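You operate a simulated robot arm through the tools that you are given. There is no shell and no other tool. Be economical: measure what you need, move in short steps, check, and stop when the job is done.

Carry out the task below with a simulated two-armed robot. There is one attempt and no reset: what you move stays moved.

TASK
Pick up the small tile carton with one hand, pass it to the other hand and put it on the sand in the end sand tray. Set down upright: small tile carton.

The check looks at the end state, three seconds after you hand in, the way a careful person would. Anything else that was tipped, shoved, dropped, spilled or broken makes it a failure.

THE ROBOT
Two 7-joint arms with two-finger parallel grippers on one trunk, on a base that drives. Base frame: it is fixed to the floor where the robot stands at the start and does not move with it; the origin is under the middle of the robot, x ahead of it, y to its left, z up. Readings come in m, degrees, newtons and seconds.
The left shoulder is at the start at [0.042, 0.174, 1.308], the right one opposite. With the tool pointing down near the work surface each hand reaches from about 0.1 to 0.56 m from the robot's upright axis, wherever it stands, measured 20 degrees to its own side. Places, roughly: sand in the end sand tray [1.9, 0.4, 0.7]. Payload 3.6 kg a hand.
The tool frame of a hand sits at the grasp point between the pads (the TCP): z along the fingers, y along the line on which they close. The tips reach 0.03 m beyond it. Largest opening 0.11 m; finger width 0.02, thickness 0.01; the body of the gripper, 0.048 by 0.112 m, starts 0.055 m behind the TCP.
Orientation is that of the tool frame in the base frame, as a unit quaternion [w, x, y, z]. With the fingers straight down and closing along the base's y, the tool's x points along the base's -x, its y along +y and its z along -z.

THE INTERFACE
- The arms move only by the tool jog_arm. It takes "left_motion", "right_motion" or both (then of equal length, played together; a hand with none holds still); each is one flat list of numbers, 7 for each row, row after row: the shift along the base's x, y, z in m, then the turn, a rotation vector about the base's x, y, z in degrees, then the closure in counts, from 0 (fully open) to 255 (shut). In form: [dx, dy, dz, wx, wy, wz, claw, dx, dy, dz, wx, wy, wz, claw, ...]. A call has 1 to 12 rows; each row is the pose to reach, as a shift and turn from the pose commanded when the call began. Each row takes 0.2 s and may step no farther than 0.05 m and 8.6 degrees from the row before; otherwise, or with a gripper value out of range, the whole call is refused. Where a pose cannot be reached the arm comes as near as it can. A force on the tool above 40 N (or 10 N above the force at the start of the call, whichever is more), or a blocked arm, ends the call early, and 0.2 s more pass. Each finger travels about 0.153 m/s and halts on what it meets, pressing with about 28 N; the grip force reading is that of the motor and also rises with nothing between the fingers. The clock runs only during rows and for 0.2 s after the last one: add rows that repeat a pose to give the fingers time. The reply holds the time, the measured pose of the TCP, the force on the tool along the base axes, the opening and the grip force, in the units named above and with some noise, with the torque about the TCP (base axes, N m) and any sound that the robot's microphone picked up, and new pictures: "views" is both (left out), scene, wrist or none (wrist: the cameras of the hands that moved).
- Cameras (640 x 400 px; columns grow to the right, rows downward): "scene" is now at [0.1011, -0.0164, 1.4467]; the picture's right is [-0.24, -0.97, 0.00], its down [-0.85, 0.21, -0.48] and it looks along [0.46, -0.11, -0.88] (base axes); focal length 268 px, centre (320, 200). "left" rides on the left gripper at [0.072, -0.017, -0.103] in its tool frame; the picture's right is [0.23, 0.97, 0.00], its down [-0.76, 0.18, -0.62] and it looks along [-0.61, 0.14, 0.78] (tool axes); focal length 222 px, centre (320, 200). "right" rides on the right gripper at [0.073, 0.017, -0.103] in its tool frame; the picture's right is [-0.23, 0.97, 0.00], its down [-0.76, -0.18, -0.62] and it looks along [-0.61, -0.14, 0.78] (tool axes); focal length 222 px, centre (320, 200). There is no depth. A picture from a camera that has moved, and an enlarged one, comes with that camera's place and axes in the base frame and with its lens.
- lift_body(by): slides the trunk up (or, below 0, down) by that many m; the arms and the scene camera ride with it, the base frame stays. It gives what a move gives, with no picture.
- steer(legs): drives the robot by 1 to 6 legs, each [ahead, left, turn to the left] in m, m and degrees, along the robot's own axes; the way and the turn of a leg run together, so that a leg with both is an arc; at most 1.5 m and 180 degrees a leg. The arms and the cameras ride along, it lands a little off, and it stops where it bumps. It gives what a move gives, and a new picture of the scene camera.
- pan_tilt(pan, tilt): turns the head with the scene camera to pan (to the left, within 86 degrees either way) and tilt (down, from -29 to 69), counted from straight ahead of the robot. It gives what a move gives, and a new picture of the scene camera.
- enlarge(camera, box): a new picture of the part [left, top, right, bottom] of that camera's present view, enlarged. No time passes.
- hand_in(): hands the job in; it is judged then, once.

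Go step by step. Nothing tells you exact positions but the pictures and the camera data: compare them with the known pose of the tool, close in by small moves and look again before you grip or let go. The budget is 120 turns and 260 pictures, counting those below and the enlarged ones. Unless the task says otherwise, let go and move clear before handing in, and close with one line.

The tools are called after "Call:" as name(argument=value, ...) on one line, values as JSON. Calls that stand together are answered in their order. jog_arm: Moves the arms, as the interface text tells. Its arguments: {"type":"object","properties":{"left_motion":{"type":"array","items":{"type":"number"}},"right_motion":{"type":"array","items":{"type":"number"}},"views":{"type":"string","enum":["both","scene","wrist","none"]}},"required":[]} The other tools are called the same way: lift_body (by) slides the trunk up or down; steer (legs) drives the base; pan_tilt (pan, tilt) turns the head that bears the scene camera; enlarge (camera, box) takes an enlarged picture of a part of a camera's view; hand_in () hands the job in.

At the start:

```text
t: 0.0
left_tool_pos: [0.3546, 0.1225, 0.8985]
left_tool_rot: [0.002, -0.016, 0.99, 0.14]
left_ft_force: [0.3, 1.0, -0.5]
left_moment: [-0.03, 0.01, -0.03]
left_gripper_width: 0.1102
left_grip_force: 0.0
right_tool_pos: [0.3763, -0.3384, 0.9571]
right_tool_rot: [0.003, 0.014, 0.999, -0.05]
right_ft_force: [-0.4, 0.0, -0.5]
right_moment: [-0.01, -0.01, 0.0]
right_gripper_width: 0.1099
right_grip_force: 0.2
trunk travel left (down, up): [-0.423, 0.341]
robot x, y, heading: [0.001, -0.0035, -0.1]
head pan, tilt: [-13.6, 61.5]
```

scene: 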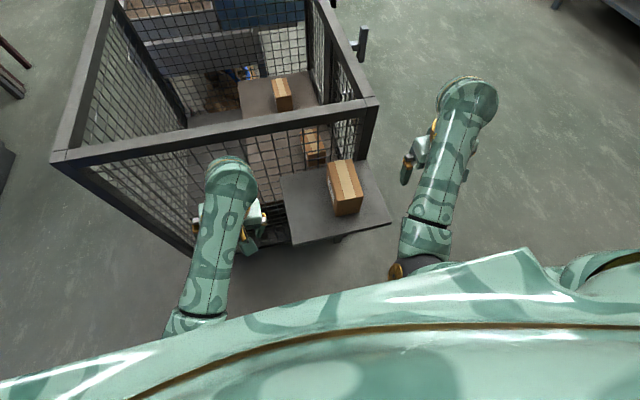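
right: 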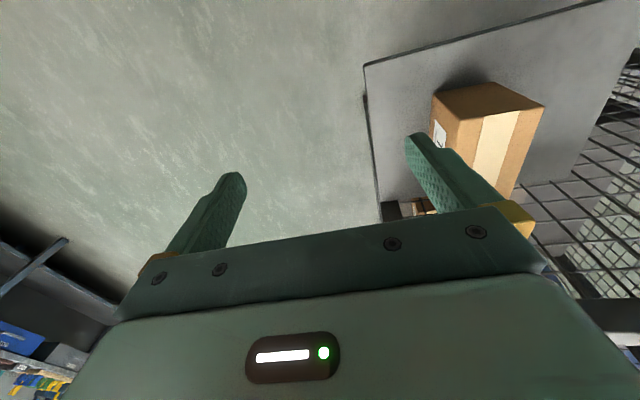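
left: 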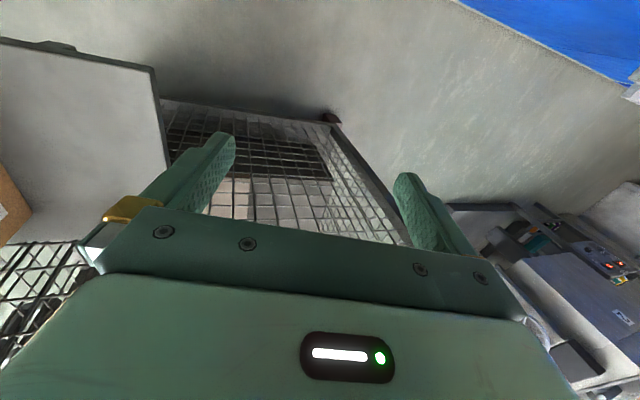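

I see a carton on a shelf just ahead, a mesh cage behind it, and other cartons inside. I'll raise the head to survey and enlarge the carton.

Call:
enlarge(camera="scene", box=[180, 60, 420, 260])

Call:
pan_tilt(pan=0, tilt=25)

```text
2.00 times, centred on (300, 160) of scene
camera zoom: at [0.1011, -0.0164, 1.4467], right [-0.24, -0.97, 0.0], down [-0.85, 0.21, -0.48], along [0.46, -0.11, -0.88], focal length 535 px, centre (360, 280)
```

zoom: 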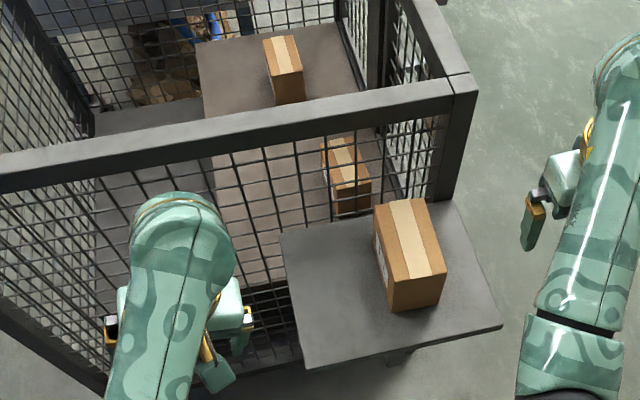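

```text
t: 1.0
left_tool_pos: [0.3573, 0.1255, 0.8985]
left_tool_rot: [0.002, -0.016, 0.99, 0.142]
left_ft_force: [0.5, 0.0, 0.3]
left_moment: [0.05, 0.0, 0.02]
left_gripper_width: 0.1101
left_grip_force: 0.1
right_tool_pos: [0.3743, -0.3406, 0.9563]
right_tool_rot: [0.004, 0.014, 0.999, -0.053]
right_ft_force: [-0.2, 0.5, -0.2]
right_moment: [-0.01, -0.04, -0.02]
right_gripper_width: 0.1098
right_grip_force: 0.2
trunk travel left (down, up): [-0.423, 0.341]
robot x, y, heading: [0.0022, -0.0013, 0.0]
head pan, tilt: [0.0, 25.0]
camera scene: at [0.1302, -0.0011, 1.4984], right [0.0, -1.0, 0.0], down [-0.42, 0.0, -0.91], along [0.91, 0.0, -0.42], focal length 268 px, centre (320, 200)
```

scene: 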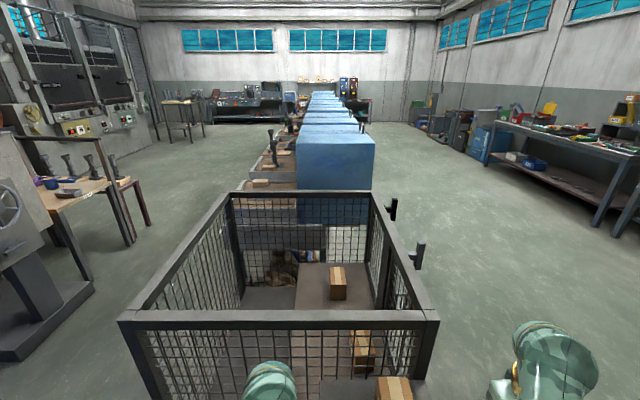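

I need a closer look at the line of trays beyond the cage and at the several cartons.

Call:
enlarge(camera="scene", box=[220, 90, 420, 215])

Call:
enlarge(camera="scene", box=[110, 180, 450, 400])

Call:
pan_tilt(pan=0, tilt=45)

```text
3.20 times, centred on (320, 152) of scene
camera zoom: at [0.1302, -0.0011, 1.4984], right [0.0, -1.0, 0.0], down [-0.42, 0.0, -0.91], along [0.91, 0.0, -0.42], focal length 856 px, centre (320, 352)
```

zoom: 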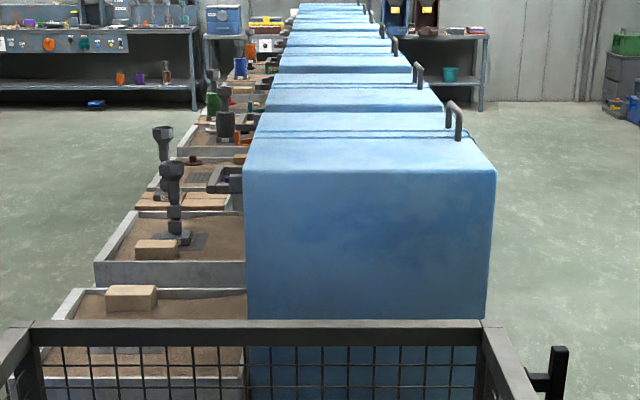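

```text
1.82 times, centred on (280, 290) of scene
camera zoom: at [0.1302, -0.0011, 1.4984], right [0.0, -1.0, 0.0], down [-0.42, 0.0, -0.91], along [0.91, 0.0, -0.42], focal length 486 px, centre (393, 36)
```

zoom: 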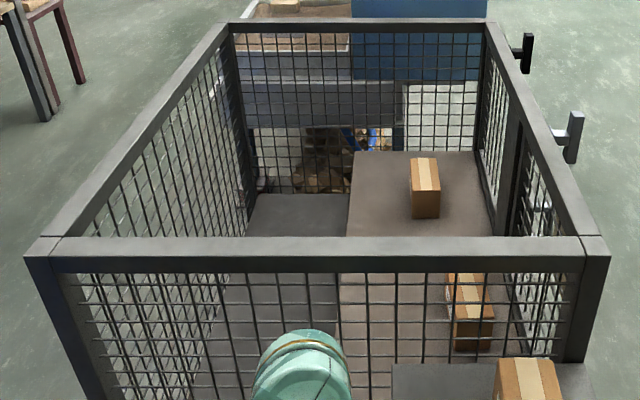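

```text
t: 1.9
left_tool_pos: [0.3571, 0.125, 0.8968]
left_tool_rot: [0.002, -0.016, 0.99, 0.143]
left_ft_force: [-0.1, 0.1, -0.4]
left_moment: [0.01, 0.0, 0.04]
left_gripper_width: 0.1101
left_grip_force: 0.0
right_tool_pos: [0.3744, -0.3397, 0.9574]
right_tool_rot: [0.004, 0.014, 0.998, -0.053]
right_ft_force: [0.1, -0.4, -0.7]
right_moment: [0.01, 0.0, 0.01]
right_gripper_width: 0.1097
right_grip_force: 0.1
trunk travel left (down, up): [-0.423, 0.341]
robot x, y, heading: [0.0018, 0.001, 0.1]
head pan, tilt: [0.0, 45.0]
camera scene: at [0.1194, -0.0011, 1.468], right [0.0, -1.0, 0.0], down [-0.71, 0.0, -0.71], along [0.71, 0.0, -0.71], focal length 268 px, centre (320, 200)
```

scene: 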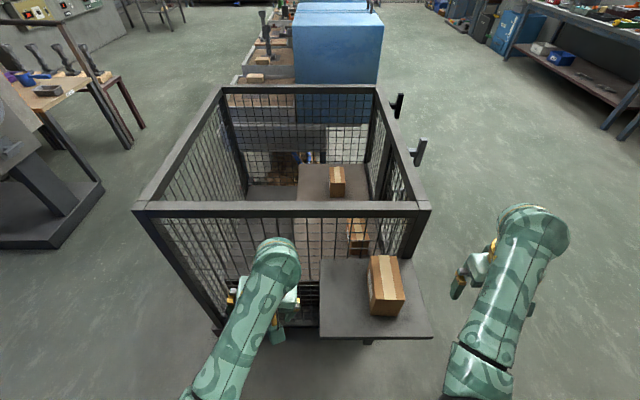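

Three cartons: one on the plate in front of the cage, two inside. I'll triangulate by raising the trunk and looking again.

Call:
enlarge(camera="scene", box=[200, 80, 440, 230])

Call:
enlarge(camera="scene", box=[200, 200, 440, 350])

Call:
lift_body(by=0.3)

Call:
pan_tilt(pan=0, tilt=45.5)

```text
2.67 times, centred on (320, 155) of scene
camera zoom: at [0.1194, -0.0011, 1.468], right [0.0, -1.0, 0.0], down [-0.71, 0.0, -0.71], along [0.71, 0.0, -0.71], focal length 713 px, centre (320, 320)
```

zoom: 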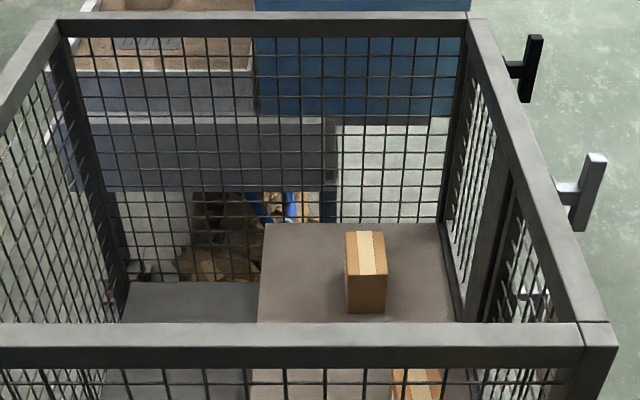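

```text
2.67 times, centred on (320, 275) of scene
camera zoom: at [0.1194, -0.0011, 1.468], right [0.0, -1.0, 0.0], down [-0.71, 0.0, -0.71], along [0.71, 0.0, -0.71], focal length 713 px, centre (320, 0)
```

zoom: 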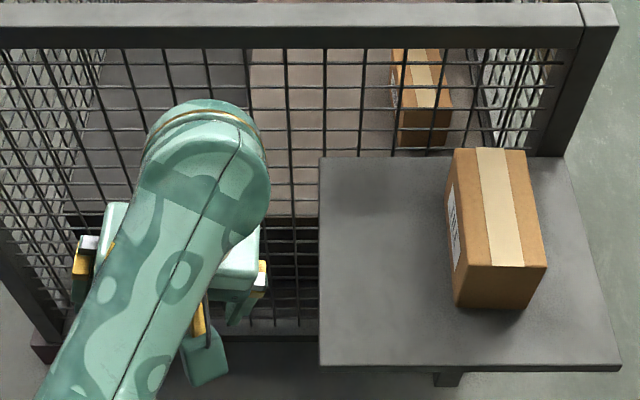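

```text
t: 3.0
left_tool_pos: [0.3609, 0.1931, 0.9651]
left_tool_rot: [0.01, -0.024, 0.976, 0.216]
left_ft_force: [0.3, -0.1, 0.4]
left_moment: [-0.02, 0.01, 0.0]
left_gripper_width: 0.11
left_grip_force: 0.0
right_tool_pos: [0.3742, -0.3463, 1.036]
right_tool_rot: [0.006, 0.018, 0.998, -0.061]
right_ft_force: [0.5, 0.3, 0.4]
right_moment: [-0.01, 0.01, 0.01]
right_gripper_width: 0.1097
right_grip_force: 0.0
trunk travel left (down, up): [-0.497, 0.266]
robot x, y, heading: [0.0026, -0.0039, -0.3]
head pan, tilt: [0.0, 45.0]
stopped: the arm was blocked; the commanded pose is now the measured one
```

```text
t: 3.6
left_tool_pos: [0.3619, 0.1924, 0.9636]
left_tool_rot: [0.009, -0.024, 0.976, 0.217]
left_ft_force: [-0.7, -0.2, 0.1]
left_moment: [-0.02, 0.0, -0.03]
left_gripper_width: 0.1099
left_grip_force: 0.0
right_tool_pos: [0.3744, -0.3455, 1.0317]
right_tool_rot: [0.004, 0.016, 0.998, -0.059]
right_ft_force: [0.5, -0.1, -0.3]
right_moment: [0.0, -0.01, 0.0]
right_gripper_width: 0.1098
right_grip_force: 0.2
trunk travel left (down, up): [-0.497, 0.266]
robot x, y, heading: [0.0035, 0.0006, -0.2]
head pan, tilt: [0.0, 45.5]
camera scene: at [0.1047, -0.0011, 1.5419], right [0.0, -1.0, 0.0], down [-0.71, 0.0, -0.7], along [0.7, 0.0, -0.71], focal length 268 px, centre (320, 200)
```

scene: 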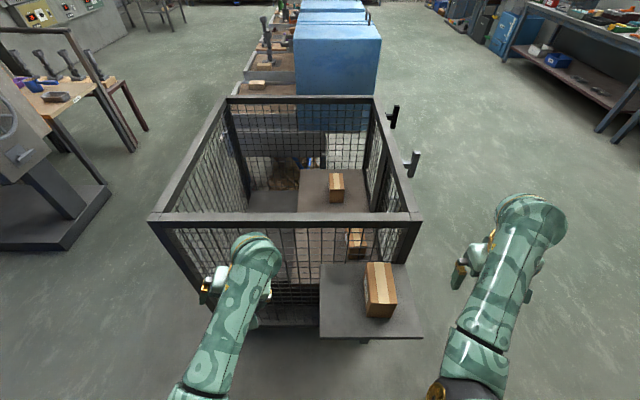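

The lift stopped because an arm was blocked. I'll look down at the left arm to see what it is touching.

Call:
enlarge(camera="scene", box=[140, 200, 440, 400])

Call:
enlarge(camera="left", box=[0, 0, 640, 400])

Call:
pan_tilt(pan=20, tilt=66)

```text
2.00 times, centred on (290, 300) of scene
camera zoom: at [0.1047, -0.0011, 1.5419], right [0.0, -1.0, 0.0], down [-0.71, 0.0, -0.7], along [0.7, 0.0, -0.71], focal length 535 px, centre (380, 0)
```

zoom: 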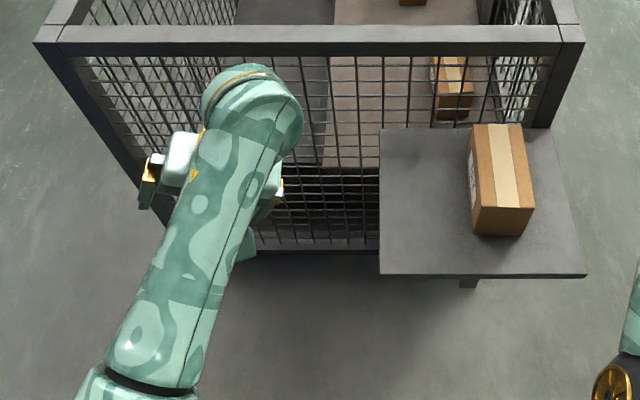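

```text
1.00 times, centred on (320, 200) of left (not enlarged: the box is as wide or as high as the picture)
camera zoom: at [0.289, 0.1316, 1.0478], right [-0.28, 0.87, 0.41], down [0.75, -0.07, 0.66], along [0.6, 0.49, -0.63], focal length 222 px, centre (320, 200)
```

zoom: 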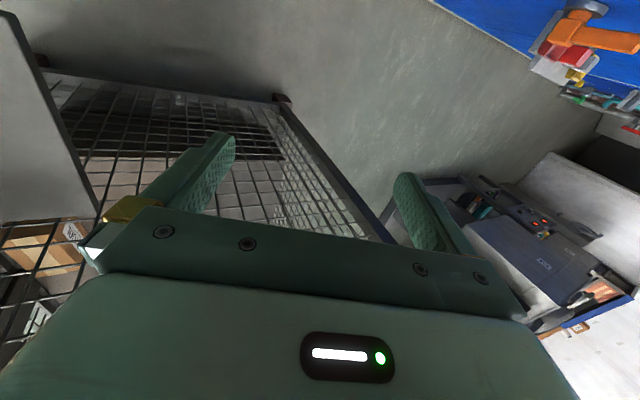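

```text
t: 4.4
left_tool_pos: [0.3617, 0.1916, 0.9639]
left_tool_rot: [0.009, -0.024, 0.976, 0.217]
left_ft_force: [-0.1, 0.2, -0.3]
left_moment: [0.0, 0.04, -0.03]
left_gripper_width: 0.1101
left_grip_force: 0.0
right_tool_pos: [0.374, -0.3459, 1.0331]
right_tool_rot: [0.005, 0.016, 0.998, -0.06]
right_ft_force: [0.3, -0.6, 0.3]
right_moment: [-0.05, 0.0, -0.02]
right_gripper_width: 0.11
right_grip_force: 0.0
trunk travel left (down, up): [-0.497, 0.266]
robot x, y, heading: [-0.0043, -0.0036, -0.2]
head pan, tilt: [20.0, 66.0]
camera scene: at [0.0794, 0.0192, 1.5166], right [0.34, -0.94, 0.0], down [-0.86, -0.31, -0.41], along [0.38, 0.14, -0.91], focal length 268 px, centre (320, 200)
```

scene: 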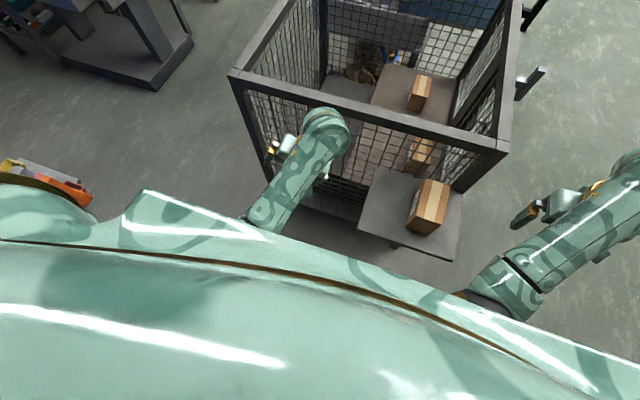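

Something to the robot's left may be touching the elbow. I'll look that way.

Call:
pan_tilt(pan=75, tilt=50)

Call:
pan_tilt(pan=-75, tilt=50)

```text
t: 5.7
left_tool_pos: [0.3614, 0.1926, 0.9632]
left_tool_rot: [0.008, -0.024, 0.976, 0.217]
left_ft_force: [0.1, -0.7, -0.1]
left_moment: [-0.02, -0.01, 0.0]
left_gripper_width: 0.1099
left_grip_force: 0.0
right_tool_pos: [0.3731, -0.3466, 1.0327]
right_tool_rot: [0.003, 0.017, 0.998, -0.06]
right_ft_force: [0.3, -0.7, 0.8]
right_moment: [-0.01, -0.02, 0.01]
right_gripper_width: 0.1102
right_grip_force: 0.1
trunk travel left (down, up): [-0.497, 0.266]
robot x, y, heading: [-0.0027, 0.0007, -0.1]
head pan, tilt: [75.0, 50.0]
camera scene: at [0.0435, 0.0733, 1.5357], right [0.97, -0.26, 0.0], down [-0.2, -0.74, -0.64], along [0.17, 0.62, -0.77], focal length 268 px, centre (320, 200)
```

scene: 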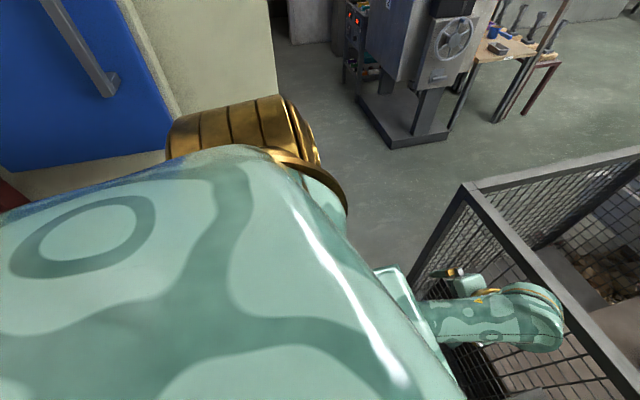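

```text
t: 8.0
left_tool_pos: [0.3611, 0.1935, 0.9628]
left_tool_rot: [0.009, -0.025, 0.976, 0.217]
left_ft_force: [-0.5, -0.2, 0.2]
left_moment: [-0.02, 0.03, 0.0]
left_gripper_width: 0.1101
left_grip_force: 0.1
right_tool_pos: [0.374, -0.3456, 1.0348]
right_tool_rot: [0.005, 0.018, 0.998, -0.061]
right_ft_force: [0.0, 0.1, -0.1]
right_moment: [0.01, -0.03, -0.04]
right_gripper_width: 0.1102
right_grip_force: 0.1
trunk travel left (down, up): [-0.497, 0.266]
robot x, y, heading: [0.0014, 0.0003, -0.3]
head pan, tilt: [-75.0, 50.0]
camera scene: at [0.0434, -0.0754, 1.5357], right [-0.97, -0.26, 0.0], down [-0.2, 0.74, -0.64], along [0.17, -0.62, -0.77], focal length 268 px, centre (320, 200)
```

scene: 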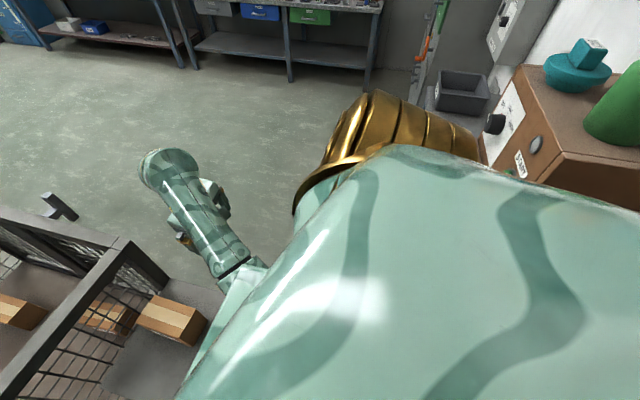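

I'll measure the cartons and the cage more exactly from this new height.

Call:
pan_tilt(pan=0, tilt=45)

Call:
enlarge(camera="scene", box=[220, 85, 420, 210])

Call:
enlarge(camera="scene", box=[250, 210, 450, 335])

Call:
enlarge(camera="right", box=[340, 0, 640, 200])

```text
t: 9.5
left_tool_pos: [0.3619, 0.1925, 0.964]
left_tool_rot: [0.008, -0.025, 0.976, 0.217]
left_ft_force: [-0.1, 0.0, -0.1]
left_moment: [0.02, -0.03, -0.04]
left_gripper_width: 0.11
left_grip_force: 0.0
right_tool_pos: [0.3739, -0.3452, 1.0338]
right_tool_rot: [0.005, 0.017, 0.998, -0.061]
right_ft_force: [0.4, 0.4, 0.2]
right_moment: [0.01, -0.02, 0.01]
right_gripper_width: 0.11
right_grip_force: 0.0
trunk travel left (down, up): [-0.497, 0.266]
robot x, y, heading: [-0.0017, -0.003, 0.1]
head pan, tilt: [0.0, 45.0]
camera scene: at [0.1048, -0.0011, 1.5426], right [0.0, -1.0, 0.0], down [-0.71, 0.0, -0.71], along [0.71, 0.0, -0.71], focal length 268 px, centre (320, 200)
```

scene: 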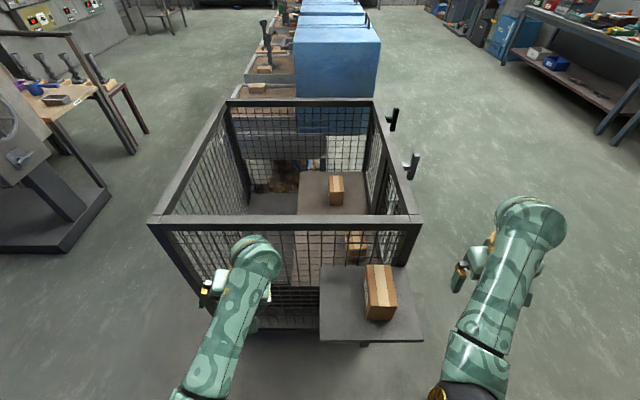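

```text
3.20 times, centred on (320, 148) of scene
camera zoom: at [0.1048, -0.0011, 1.5426], right [0.0, -1.0, 0.0], down [-0.71, 0.0, -0.71], along [0.71, 0.0, -0.71], focal length 856 px, centre (320, 368)
```

zoom: 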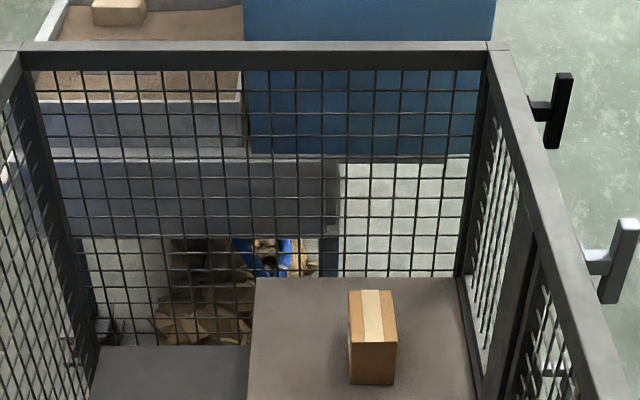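

```text
3.20 times, centred on (350, 272) of scene
camera zoom: at [0.1048, -0.0011, 1.5426], right [0.0, -1.0, 0.0], down [-0.71, 0.0, -0.71], along [0.71, 0.0, -0.71], focal length 856 px, centre (224, -32)
```

zoom: 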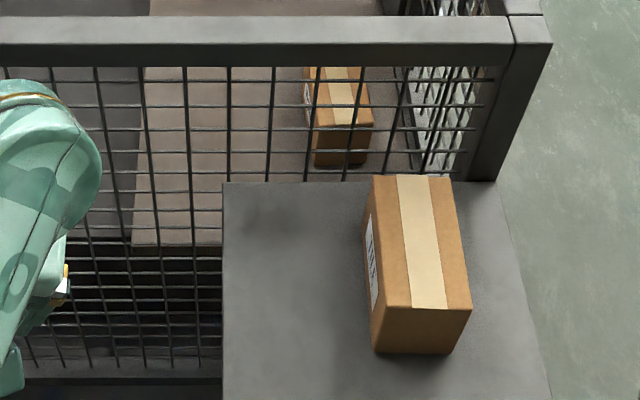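

```text
2.00 times, centred on (490, 100) of right
camera zoom: at [0.3018, -0.3154, 1.1321], right [0.26, 0.96, -0.12], down [0.75, -0.13, 0.65], along [0.61, -0.25, -0.75], focal length 444 px, centre (-20, 400)
```

zoom: 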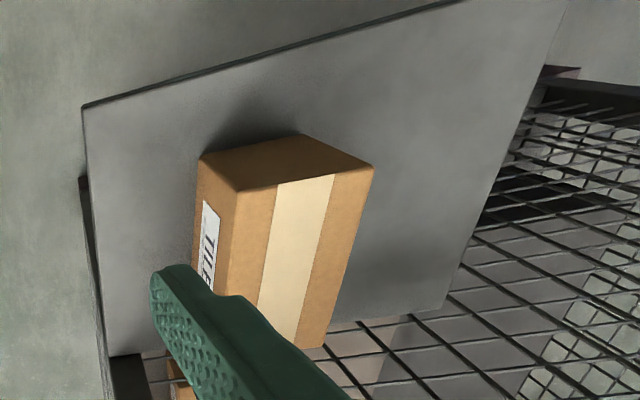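

The outer carton, labelled TILES, is about 0.135 × 0.074 × 0.10 m. It is centred near (0.50, -0.187) with its top at z ≈ 0.78, on a plate at z ≈ 0.68. I'll bring the trunk back down, then bring the right hand above it pitched 30° forward so it stays clear of the cage rail.

Call:
lift_body(by=-0.074)

Call:
jog_arm(right_motion=[0.005, 0.031, 0, 1.4, -6, 0.4, 0, 0.01, 0.062, 0, 2.7, -12, 0.7, 0, 0.015, 0.093, 0, 4.1, -18, 1.1, 0, 0.02, 0.124, 0, 5.4, -24, 1.4, 0, 0.026, 0.155, -0.02, 6.8, -30, 1.8, 0, 0.026, 0.155, -0.06, 6.8, -30, 1.8, 0])

```text
t: 10.1
left_tool_pos: [0.3608, 0.278, 0.9238]
left_tool_rot: [0.007, -0.025, 0.95, 0.312]
left_ft_force: [0.5, -0.4, -0.2]
left_moment: [-0.02, 0.02, -0.03]
left_gripper_width: 0.11
left_grip_force: 0.1
right_tool_pos: [0.3722, -0.3722, 1.0034]
right_tool_rot: [0.002, 0.025, 0.996, -0.09]
right_ft_force: [0.1, 1.0, -0.1]
right_moment: [-0.01, 0.01, 0.01]
right_gripper_width: 0.11
right_grip_force: 0.1
trunk travel left (down, up): [-0.461, 0.302]
robot x, y, heading: [0.0013, 0.0027, 0.0]
head pan, tilt: [0.0, 45.0]
stopped: the arm was blocked; the commanded pose is now the measured one
```

```text
t: 10.9
left_tool_pos: [0.3594, 0.278, 0.9242]
left_tool_rot: [0.007, -0.026, 0.95, 0.312]
left_ft_force: [0.5, -0.5, 0.6]
left_moment: [0.0, -0.03, 0.0]
left_gripper_width: 0.1101
left_grip_force: 0.0
right_tool_pos: [0.4305, -0.3636, 1.0796]
right_tool_rot: [0.219, 0.048, 0.964, -0.141]
right_ft_force: [-0.4, 0.1, 0.5]
right_moment: [-0.01, 0.03, 0.02]
right_gripper_width: 0.1101
right_grip_force: 0.1
trunk travel left (down, up): [-0.461, 0.302]
robot x, y, heading: [-0.0026, 0.0018, 0.1]
head pan, tilt: [0.0, 45.0]
stopped in row 3 (right hand): the arm was blocked; the commanded pose is now the measured one
camera scene: at [0.111, -0.0008, 1.507], right [0.0, -1.0, 0.0], down [-0.71, 0.0, -0.71], along [0.71, 0.0, -0.71], focal length 268 px, centre (320, 200)
camera right: at [0.3262, -0.3169, 1.1326], right [0.35, 0.92, -0.14], down [0.4, -0.01, 0.91], along [0.84, -0.38, -0.38], focal length 222 px, centre (320, 200)
```

scene: 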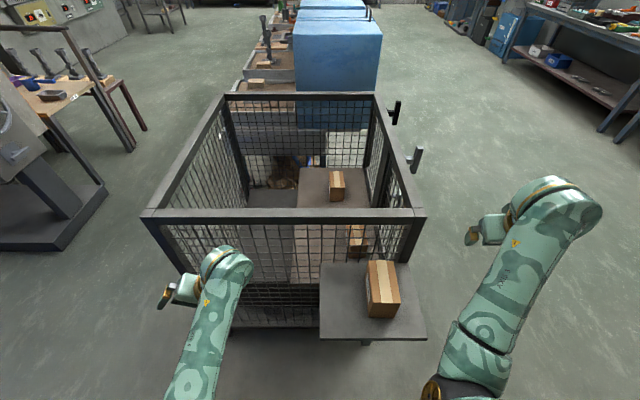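
right: 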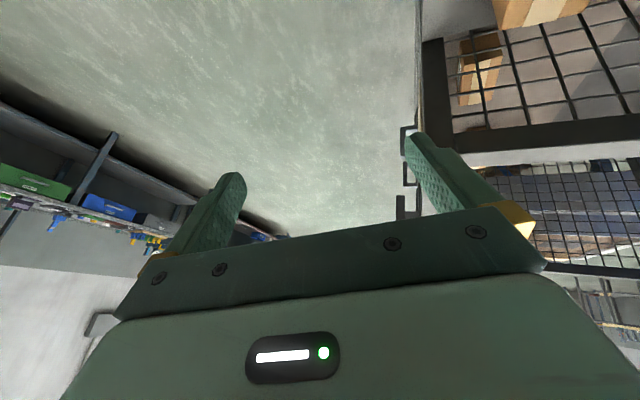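

Moves keep getting blocked, probably by the upper arms against the robot's own body. I'll test small pure translations of each hand forward.

Call:
jog_arm(right_motion=[0.02, 0, 0, 0, 0, 0, 0, 0.04, 0, 0, 0, 0, 0, 0, 0.04, 0, 0, 0, 0, 0, 0], left_motion=[0.02, 0, 0, 0, 0, 0, 0, 0.04, 0, 0, 0, 0, 0, 0, 0.04, 0, 0, 0, 0, 0, 0], views="none")

Call:
pan_tilt(pan=-40, tilt=69)

```text
t: 11.7
left_tool_pos: [0.3982, 0.2957, 0.9256]
left_tool_rot: [0.006, -0.028, 0.943, 0.33]
left_ft_force: [-0.6, -0.2, 1.0]
left_moment: [-0.02, 0.01, 0.01]
left_gripper_width: 0.1099
left_grip_force: 0.1
right_tool_pos: [0.4697, -0.366, 1.0805]
right_tool_rot: [0.218, 0.049, 0.965, -0.14]
right_ft_force: [0.9, 0.1, -0.1]
right_moment: [0.04, -0.01, 0.0]
right_gripper_width: 0.1099
right_grip_force: 0.2
trunk travel left (down, up): [-0.461, 0.302]
robot x, y, heading: [0.0007, -0.0006, -0.1]
head pan, tilt: [0.0, 45.0]
```

```text
t: 12.8
left_tool_pos: [0.4008, 0.2964, 0.9272]
left_tool_rot: [0.009, -0.03, 0.944, 0.328]
left_ft_force: [0.2, -0.2, -0.7]
left_moment: [0.0, 0.01, 0.03]
left_gripper_width: 0.1101
left_grip_force: 0.1
right_tool_pos: [0.4693, -0.3645, 1.0798]
right_tool_rot: [0.218, 0.048, 0.965, -0.139]
right_ft_force: [-0.7, -0.3, -0.4]
right_moment: [0.01, 0.02, 0.01]
right_gripper_width: 0.11
right_grip_force: 0.1
trunk travel left (down, up): [-0.461, 0.302]
robot x, y, heading: [-0.0007, -0.003, -0.0]
head pan, tilt: [-40.0, 68.8]
camera scene: at [0.0725, -0.037, 1.4782], right [-0.64, -0.77, 0.0], down [-0.71, 0.6, -0.36], along [0.28, -0.23, -0.93], focal length 268 px, centre (320, 200)
```

scene: 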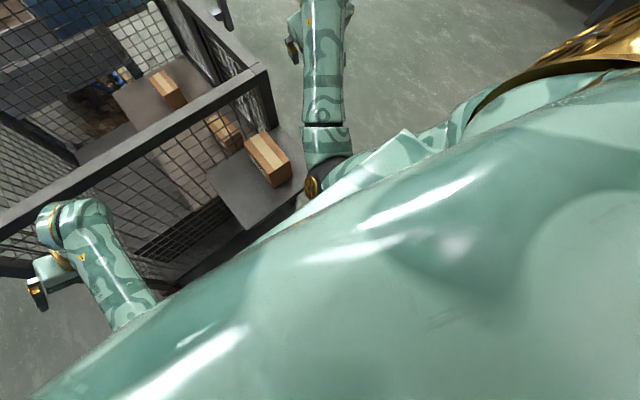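

The elbows sit inward in front of the chest. I'll straighten the left hand by removing its outward tilt while moving it a bit outward, and see whether it follows.

Call:
jog_arm(left_motion=[0, 0.01, 0, -7, 0, 0, 0, 0, 0.02, 0, -14, 0, 0, 0, 0, 0.03, 0, -21, 0, 0, 0, 0, 0.04, 0, -28, 0, 0, 0, 0, 0.05, 0, -36, 0, 0, 0, 0, 0.05, 0, -36, 0, 0, 0], views="scene")

```text
t: 14.4
left_tool_pos: [0.3977, 0.3745, 0.9355]
left_tool_rot: [0.002, -0.043, 0.998, 0.044]
left_ft_force: [-0.5, -0.1, -0.4]
left_moment: [-0.02, 0.03, 0.02]
left_gripper_width: 0.1101
left_grip_force: 0.0
right_tool_pos: [0.4712, -0.3651, 1.0795]
right_tool_rot: [0.218, 0.049, 0.965, -0.141]
right_ft_force: [-0.5, 0.1, -0.8]
right_moment: [-0.01, -0.01, 0.0]
right_gripper_width: 0.1101
right_grip_force: 0.1
trunk travel left (down, up): [-0.461, 0.302]
robot x, y, heading: [-0.0009, -0.0048, -0.2]
head pan, tilt: [-40.0, 68.8]
stopped in row 6 (left hand): the arm was blocked; the commanded pose is now the measured one
camera scene: at [0.0726, -0.0368, 1.4782], right [-0.64, -0.77, 0.0], down [-0.71, 0.6, -0.36], along [0.28, -0.23, -0.93], focal length 268 px, centre (320, 200)
```

scene: 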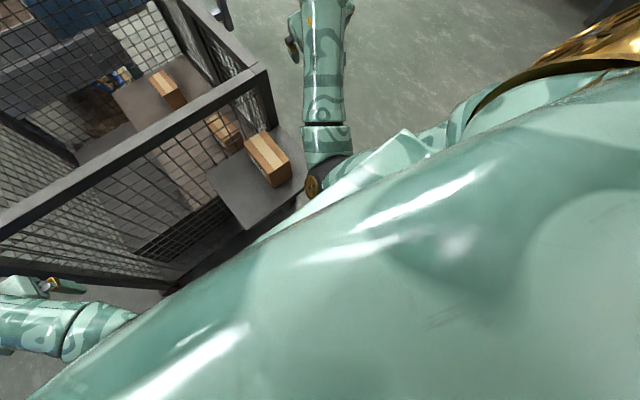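

The left arm is now out to the side. Next I bring the right hand inward above the carton.

Call:
jog_arm(right_motion=[-0.008, 0.03, 0, 2.4, -0.8, 1.3, 0, -0.016, 0.06, 0, 4.7, -1.6, 2.6, 0, -0.024, 0.09, 0, 7, -2.4, 3.9, 0, -0.032, 0.12, 0, 9.4, -3.2, 5.2, 0, -0.04, 0.15, 0, 11.8, -4, 6.5, 0, -0.048, 0.178, 0, 14.1, -4.8, 7.7, 0, -0.048, 0.178, 0, 14.1, -4.8, 7.7, 0])

```text
t: 15.2
left_tool_pos: [0.3986, 0.3754, 0.9369]
left_tool_rot: [0.002, -0.042, 0.998, 0.044]
left_ft_force: [0.9, -0.1, 0.1]
left_moment: [-0.02, 0.0, -0.01]
left_gripper_width: 0.1102
left_grip_force: 0.1
right_tool_pos: [0.4853, -0.3196, 1.1672]
right_tool_rot: [0.33, 0.052, 0.935, -0.122]
right_ft_force: [0.4, 0.9, 0.4]
right_moment: [-0.03, 0.01, -0.01]
right_gripper_width: 0.1099
right_grip_force: 0.1
trunk travel left (down, up): [-0.461, 0.302]
robot x, y, heading: [0.0017, -0.0034, -0.1]
head pan, tilt: [-40.0, 68.8]
stopped in row 4 (right hand): the arm was blocked; the commanded pose is now the measured one
camera scene: at [0.0722, -0.0371, 1.4782], right [-0.64, -0.77, 0.0], down [-0.71, 0.6, -0.36], along [0.28, -0.23, -0.93], focal length 268 px, centre (320, 200)
camera right: at [0.3694, -0.2753, 1.195], right [0.35, 0.94, -0.05], down [0.18, -0.02, 0.98], along [0.92, -0.35, -0.18], focal length 222 px, centre (320, 200)
```

scene: 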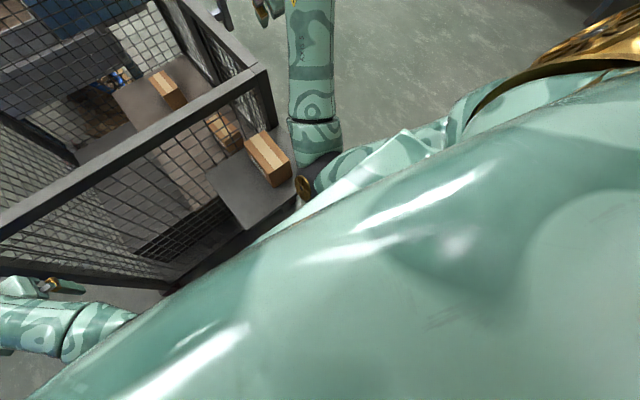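
right: 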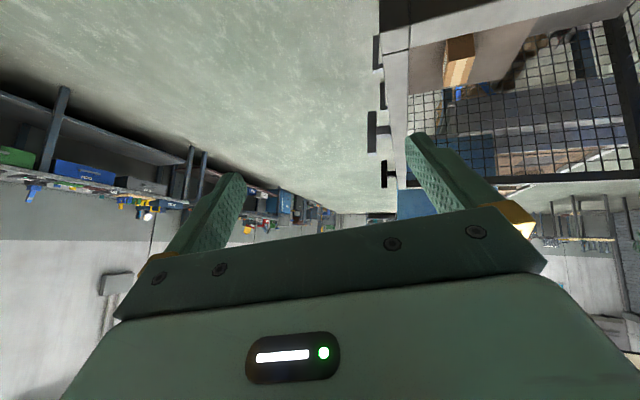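

The right elbow is jamming against the chest. I'll swing the right arm outward with the hand pointing straight down, which worked for the left arm.

Call:
jog_arm(right_motion=[-0.01, -0.02, -0.03, 2.4, 6.6, 1.8, 0, -0.02, -0.04, -0.06, 4.8, 13.2, 3.5, 0, -0.03, -0.06, -0.09, 7.2, 19.8, 5.3, 0, -0.04, -0.08, -0.12, 9.7, 26.5, 7.1, 0, -0.05, -0.09, -0.15, 12.1, 33.1, 8.8, 0, -0.06, -0.1, -0.18, 14.5, 39.7, 10.6, 0, -0.06, -0.1, -0.18, 14.5, 39.7, 10.6, 0], views="scene")

```text
t: 16.8
left_tool_pos: [0.3965, 0.3749, 0.9353]
left_tool_rot: [0.001, -0.043, 0.998, 0.044]
left_ft_force: [0.0, -0.2, 0.1]
left_moment: [-0.05, 0.01, -0.01]
left_gripper_width: 0.1099
left_grip_force: 0.0
right_tool_pos: [0.4242, -0.4151, 0.985]
right_tool_rot: [-0.008, -0.038, 0.999, 0.018]
right_ft_force: [1.0, -0.8, 0.2]
right_moment: [0.03, -0.03, 0.01]
right_gripper_width: 0.1103
right_grip_force: 0.0
trunk travel left (down, up): [-0.461, 0.302]
robot x, y, heading: [0.0016, 0.0011, -0.0]
head pan, tilt: [-40.0, 68.8]
camera scene: at [0.0722, -0.0364, 1.4782], right [-0.64, -0.77, 0.0], down [-0.71, 0.6, -0.36], along [0.28, -0.23, -0.93], focal length 268 px, centre (320, 200)
```

scene: 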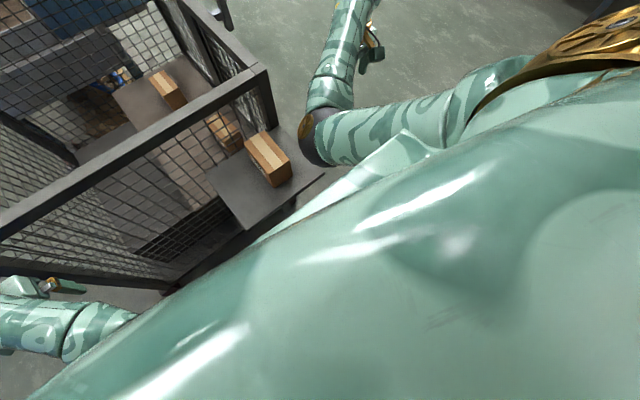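

Right elbow is still inward but off the chest. Let me see how the left arm sits now.

Call:
pan_tilt(pan=50, tilt=65)

```text
t: 18.5
left_tool_pos: [0.3978, 0.3746, 0.9348]
left_tool_rot: [0.002, -0.044, 0.998, 0.044]
left_ft_force: [0.2, 1.1, 0.7]
left_moment: [0.06, -0.01, 0.01]
left_gripper_width: 0.11
left_grip_force: 0.0
right_tool_pos: [0.4244, -0.4156, 0.9846]
right_tool_rot: [-0.007, -0.036, 0.999, 0.019]
right_ft_force: [-0.6, 0.5, -0.8]
right_moment: [0.0, 0.03, 0.02]
right_gripper_width: 0.1099
right_grip_force: 0.0
trunk travel left (down, up): [-0.461, 0.302]
robot x, y, heading: [0.0012, -0.001, -0.4]
head pan, tilt: [50.0, 65.0]
camera scene: at [0.0687, 0.0453, 1.482], right [0.77, -0.64, 0.0], down [-0.58, -0.69, -0.42], along [0.27, 0.32, -0.91], focal length 268 px, centre (320, 200)
```

scene: 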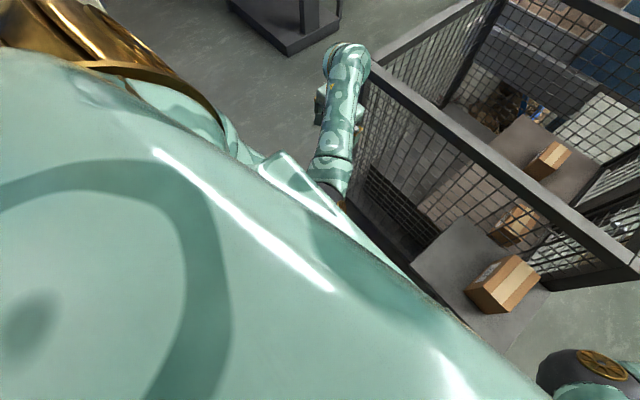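

Both elbows sit ahead of the chest, so close-in, pitched poses jam. I'll move the right hand inward farther out, with only slight pitch.

Call:
jog_arm(right_motion=[0.006, 0.038, 0, -0.3, -2.5, -1.1, 0, 0.012, 0.076, 0, -0.7, -5, -2.2, 0, 0.018, 0.114, 0, -1, -7.5, -3.3, 0, 0.024, 0.152, 0, -1.4, -10, -4.3, 0, 0.03, 0.19, 0, -1.7, -12.5, -5.4, 0, 0.036, 0.228, 0, -2, -15, -6.5, 0, 0.036, 0.228, 0, -2, -15, -6.5, 0])

```text
t: 19.4
left_tool_pos: [0.3978, 0.3757, 0.9355]
left_tool_rot: [0.003, -0.043, 0.998, 0.044]
left_ft_force: [-0.7, 0.2, 1.0]
left_moment: [-0.01, -0.01, 0.02]
left_gripper_width: 0.1101
left_grip_force: 0.1
right_tool_pos: [0.5087, -0.3023, 1.0792]
right_tool_rot: [0.171, 0.007, 0.985, -0.005]
right_ft_force: [0.1, -0.2, 0.3]
right_moment: [-0.04, 0.01, -0.01]
right_gripper_width: 0.11
right_grip_force: 0.1
trunk travel left (down, up): [-0.461, 0.302]
robot x, y, heading: [0.0047, 0.0002, -0.4]
head pan, tilt: [50.0, 65.0]
stopped in row 4 (right hand): the arm was blocked; the commanded pose is now the measured one
camera scene: at [0.0687, 0.0465, 1.4819], right [0.77, -0.64, 0.0], down [-0.58, -0.69, -0.42], along [0.27, 0.32, -0.91], focal length 268 px, centre (320, 200)
camera right: at [0.4064, -0.2846, 1.15], right [0.23, 0.97, 0.07], down [0.51, -0.18, 0.84], along [0.83, -0.16, -0.53], focal length 222 px, centre (320, 200)
```

scene: 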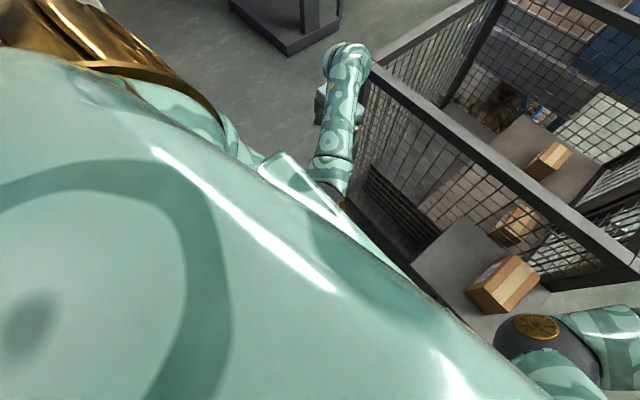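
right: 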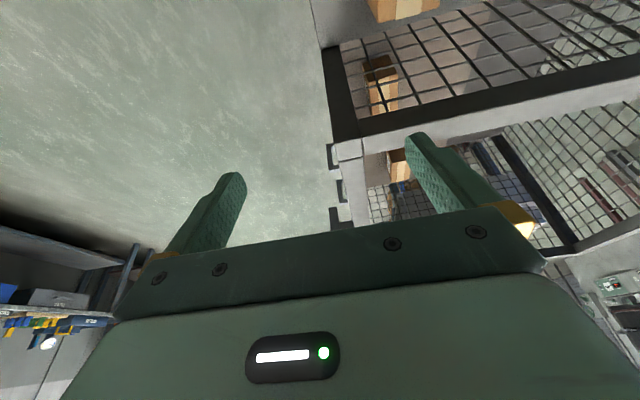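

The arms seem too folded. I'll raise the trunk so the hands can work lower and more extended.

Call:
lift_body(by=0.15)

Call:
pan_tilt(pan=0, tilt=60)

```text
t: 21.2
left_tool_pos: [0.3956, 0.4007, 1.0927]
left_tool_rot: [0.004, -0.056, 0.996, 0.064]
left_ft_force: [0.0, 0.1, -0.5]
left_moment: [-0.01, 0.0, -0.03]
left_gripper_width: 0.1101
left_grip_force: 0.1
right_tool_pos: [0.5087, -0.3078, 1.2283]
right_tool_rot: [0.17, 0.009, 0.985, -0.008]
right_ft_force: [-0.4, 0.6, 0.3]
right_moment: [0.01, 0.01, -0.02]
right_gripper_width: 0.1101
right_grip_force: 0.1
trunk travel left (down, up): [-0.611, 0.152]
robot x, y, heading: [-0.0, -0.0023, 0.1]
head pan, tilt: [50.0, 65.0]
```

```text
t: 22.3
left_tool_pos: [0.397, 0.3993, 1.0929]
left_tool_rot: [0.005, -0.056, 0.997, 0.062]
left_ft_force: [0.3, -0.3, 0.2]
left_moment: [-0.02, 0.0, -0.01]
left_gripper_width: 0.1103
left_grip_force: 0.1
right_tool_pos: [0.5094, -0.3073, 1.2289]
right_tool_rot: [0.172, 0.009, 0.985, -0.008]
right_ft_force: [0.0, 0.2, -0.4]
right_moment: [-0.02, 0.0, 0.01]
right_gripper_width: 0.11
right_grip_force: 0.0
trunk travel left (down, up): [-0.611, 0.152]
robot x, y, heading: [0.0007, 0.0014, 0.0]
head pan, tilt: [0.0, 60.0]
camera scene: at [0.0797, -0.0011, 1.6382], right [0.0, -1.0, 0.0], down [-0.87, 0.0, -0.5], along [0.5, 0.0, -0.87], focal length 268 px, centre (320, 200)
```

scene: 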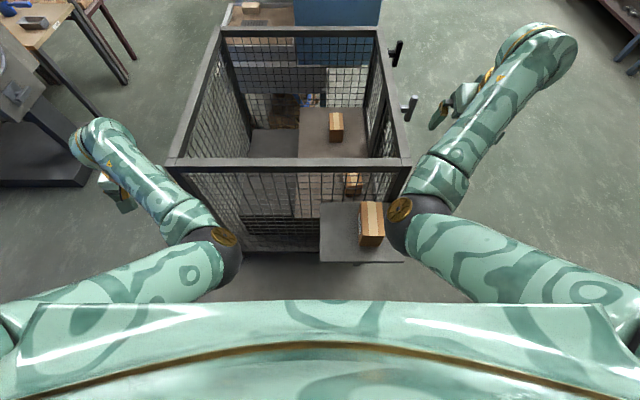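

The lift went cleanly and both arms are clear. I'll lower the right hand while bringing it inward.

Call:
jog_arm(right_motion=[0, 0, -0.04, 0, 0, 0, 0, 0, 0, -0.08, 0, 0, 0, 0, 0, 0.01, -0.12, 0, 0, 0, 0, 0, 0.03, -0.15, 0, 0, 0, 0, 0, 0.06, -0.17, 0, 0, 0, 0, 0, 0.09, -0.19, 0, 0, 0, 0, 0, 0.12, -0.21, 0, 0, 0, 0, 0, 0.12, -0.21, 0, 0, 0, 0])

```text
t: 23.4
left_tool_pos: [0.3988, 0.4021, 1.0959]
left_tool_rot: [0.009, -0.057, 0.996, 0.064]
left_ft_force: [-0.1, -0.5, -0.8]
left_moment: [-0.01, -0.03, -0.02]
left_gripper_width: 0.11
left_grip_force: 0.0
right_tool_pos: [0.5721, -0.2899, 1.1656]
right_tool_rot: [0.255, 0.017, 0.967, -0.015]
right_ft_force: [0.9, -0.4, 0.6]
right_moment: [-0.01, -0.01, -0.03]
right_gripper_width: 0.11
right_grip_force: 0.0
trunk travel left (down, up): [-0.611, 0.152]
robot x, y, heading: [-0.0046, 0.0019, -0.1]
head pan, tilt: [0.0, 60.0]
stopped in row 5 (right hand): the arm was blocked; the commanded pose is now the measured one
camera scene: at [0.08, -0.0005, 1.6382], right [0.0, -1.0, 0.0], down [-0.87, 0.0, -0.5], along [0.5, 0.0, -0.87], focal length 268 px, centre (320, 200)
camera right: at [0.4609, -0.268, 1.2187], right [0.24, 0.97, 0.09], down [0.35, -0.17, 0.92], along [0.91, -0.19, -0.38], focal length 222 px, centre (320, 200)
```

scene: 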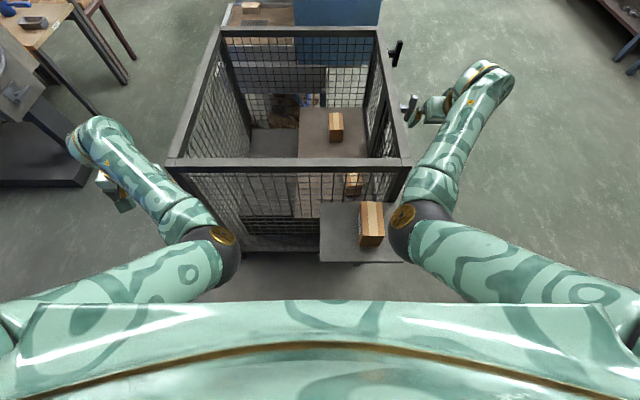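
right: 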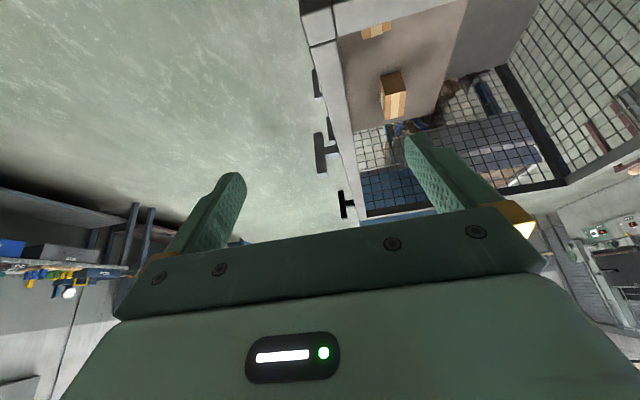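

The upper arms lie across the chest edge, so lowering them jams. I'll swing the right arm far out to the side to bring the elbow outward, then lower it there.

Call:
jog_arm(right_motion=[-0.02, -0.04, 0, 0, 3.7, 0, 0, -0.04, -0.08, 0, 0, 7.5, 0, 0, -0.06, -0.12, 0, 0, 11.2, 0, 0, -0.085, -0.16, 0, 0, 15, 0, 0, -0.11, -0.2, 0, 0, 18.7, 0, 0, -0.13, -0.24, 0, 0, 22.5, 0, 0, -0.15, -0.28, 0, 0, 26.2, 0, 0, -0.17, -0.32, 0, 0, 30, 0, 0, -0.17, -0.36, -0.02, 0, 30, 0, 0, -0.17, -0.38, -0.06, 0, 30, 0, 0, -0.17, -0.38, -0.1, 0, 30, 0, 0, -0.17, -0.38, -0.14, 0, 30, 0, 0], views="scene")

```text
t: 26.0
left_tool_pos: [0.3986, 0.402, 1.0953]
left_tool_rot: [0.007, -0.056, 0.996, 0.064]
left_ft_force: [-0.1, -0.2, -0.5]
left_moment: [0.03, -0.01, 0.0]
left_gripper_width: 0.1102
left_grip_force: 0.0
right_tool_pos: [0.3862, -0.6445, 1.0412]
right_tool_rot: [-0.005, 0.013, 1.0, -0.015]
right_ft_force: [0.6, -0.1, -0.4]
right_moment: [0.03, -0.03, 0.02]
right_gripper_width: 0.1097
right_grip_force: 0.1
right hand out of reach, approached as far as the arm can: row 11, 12
trunk travel left (down, up): [-0.611, 0.152]
robot x, y, heading: [0.0012, 0.0012, -0.2]
head pan, tilt: [0.0, 60.0]
camera scene: at [0.0797, -0.0015, 1.6382], right [0.0, -1.0, 0.0], down [-0.87, 0.0, -0.5], along [0.5, 0.0, -0.87], focal length 268 px, centre (320, 200)
```

scene: 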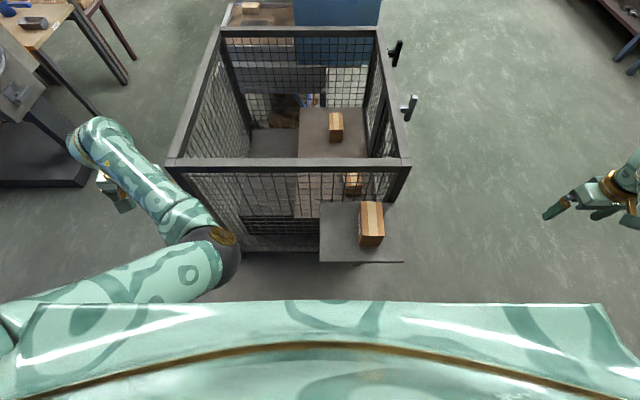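

The right arm now reaches out to the side, off the chest. I'll bring the hand down and inward.

Call:
jog_arm(right_motion=[0, 0.03, -0.03, 0, 0, 0, 0, 0, 0.06, -0.06, 0, 0, 0, 0, 0, 0.09, -0.09, 0, 0, 0, 0, 0, 0.12, -0.11, 0, 0, 0, 0, 0, 0.16, -0.12, 0, 0, 0, 0, 0, 0.2, -0.13, 0, 0, 0, 0, 0, 0.24, -0.13, 0, 0, 0, 0, 0, 0.28, -0.13, 0, 0, 0, 0, 0, 0.28, -0.13, 0, 0, 0, 0], views="both")

```text
t: 28.0
left_tool_pos: [0.3979, 0.4007, 1.0965]
left_tool_rot: [0.007, -0.056, 0.996, 0.065]
left_ft_force: [0.2, 0.1, 0.0]
left_moment: [-0.01, -0.03, 0.02]
left_gripper_width: 0.1099
left_grip_force: 0.1
right_tool_pos: [0.4209, -0.3746, 0.8783]
right_tool_rot: [-0.006, 0.012, 1.0, -0.014]
right_ft_force: [0.5, 0.3, -0.1]
right_moment: [0.01, 0.0, 0.04]
right_gripper_width: 0.1102
right_grip_force: 0.1
right hand out of reach, approached as far as the arm can: row 1, 2, 3, 4, 5, 6, 7, 8, 9
trunk travel left (down, up): [-0.611, 0.152]
robot x, y, heading: [-0.0015, 0.0021, 0.2]
head pan, tilt: [0.0, 60.0]
camera scene: at [0.0794, -0.0022, 1.6382], right [0.0, -1.0, 0.0], down [-0.87, 0.0, -0.5], along [0.5, 0.0, -0.87], focal length 268 px, centre (320, 200)
camera right: at [0.3498, -0.3534, 0.9802], right [0.25, 0.97, -0.03], down [0.77, -0.18, 0.62], along [0.59, -0.18, -0.79], focal length 222 px, centre (320, 200)
```

scene: 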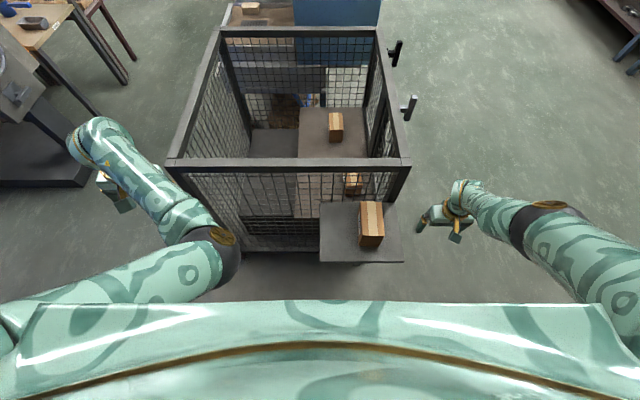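
right: 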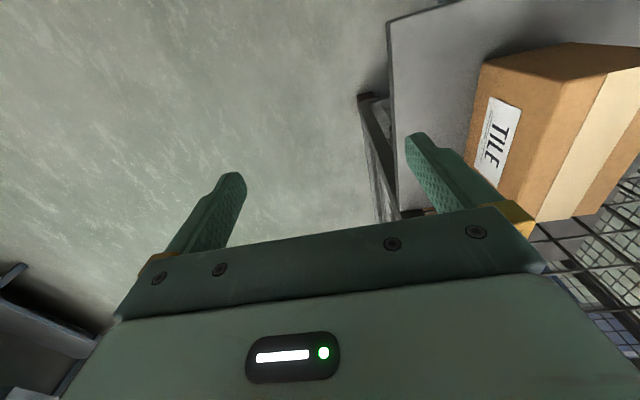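

The right elbow is now out with the arm free. I'll do the mirror move for the left arm, ending well back and left of the cage.

Call:
jog_arm(left_motion=[0, 0.04, 0, 0, 0, 0, 0, 0, 0.08, 0, 0, 0, 0, 0, -0.01, 0.12, 0, 0, 0, 0, 0, -0.01, 0.16, 0, 0, 0, 0, 0, -0.01, 0.2, -0.01, 0, 0, 0, 0, -0.01, 0.24, -0.03, 0, 0, 0, 0, -0.01, 0.25, -0.06, 0, 0, 0, 0, -0.01, 0.24, -0.09, 0, 0, 0, 0, -0.03, 0.21, -0.12, 0, 0, 0, 0, -0.06, 0.18, -0.14, 0, 0, 0, 0, -0.09, 0.14, -0.16, 0, 0, 0, 0, -0.1, 0.1, -0.18, 0, 0, 0, 0], views="scene")

```text
refused: row 11 steps farther than a row can; nothing moved
```

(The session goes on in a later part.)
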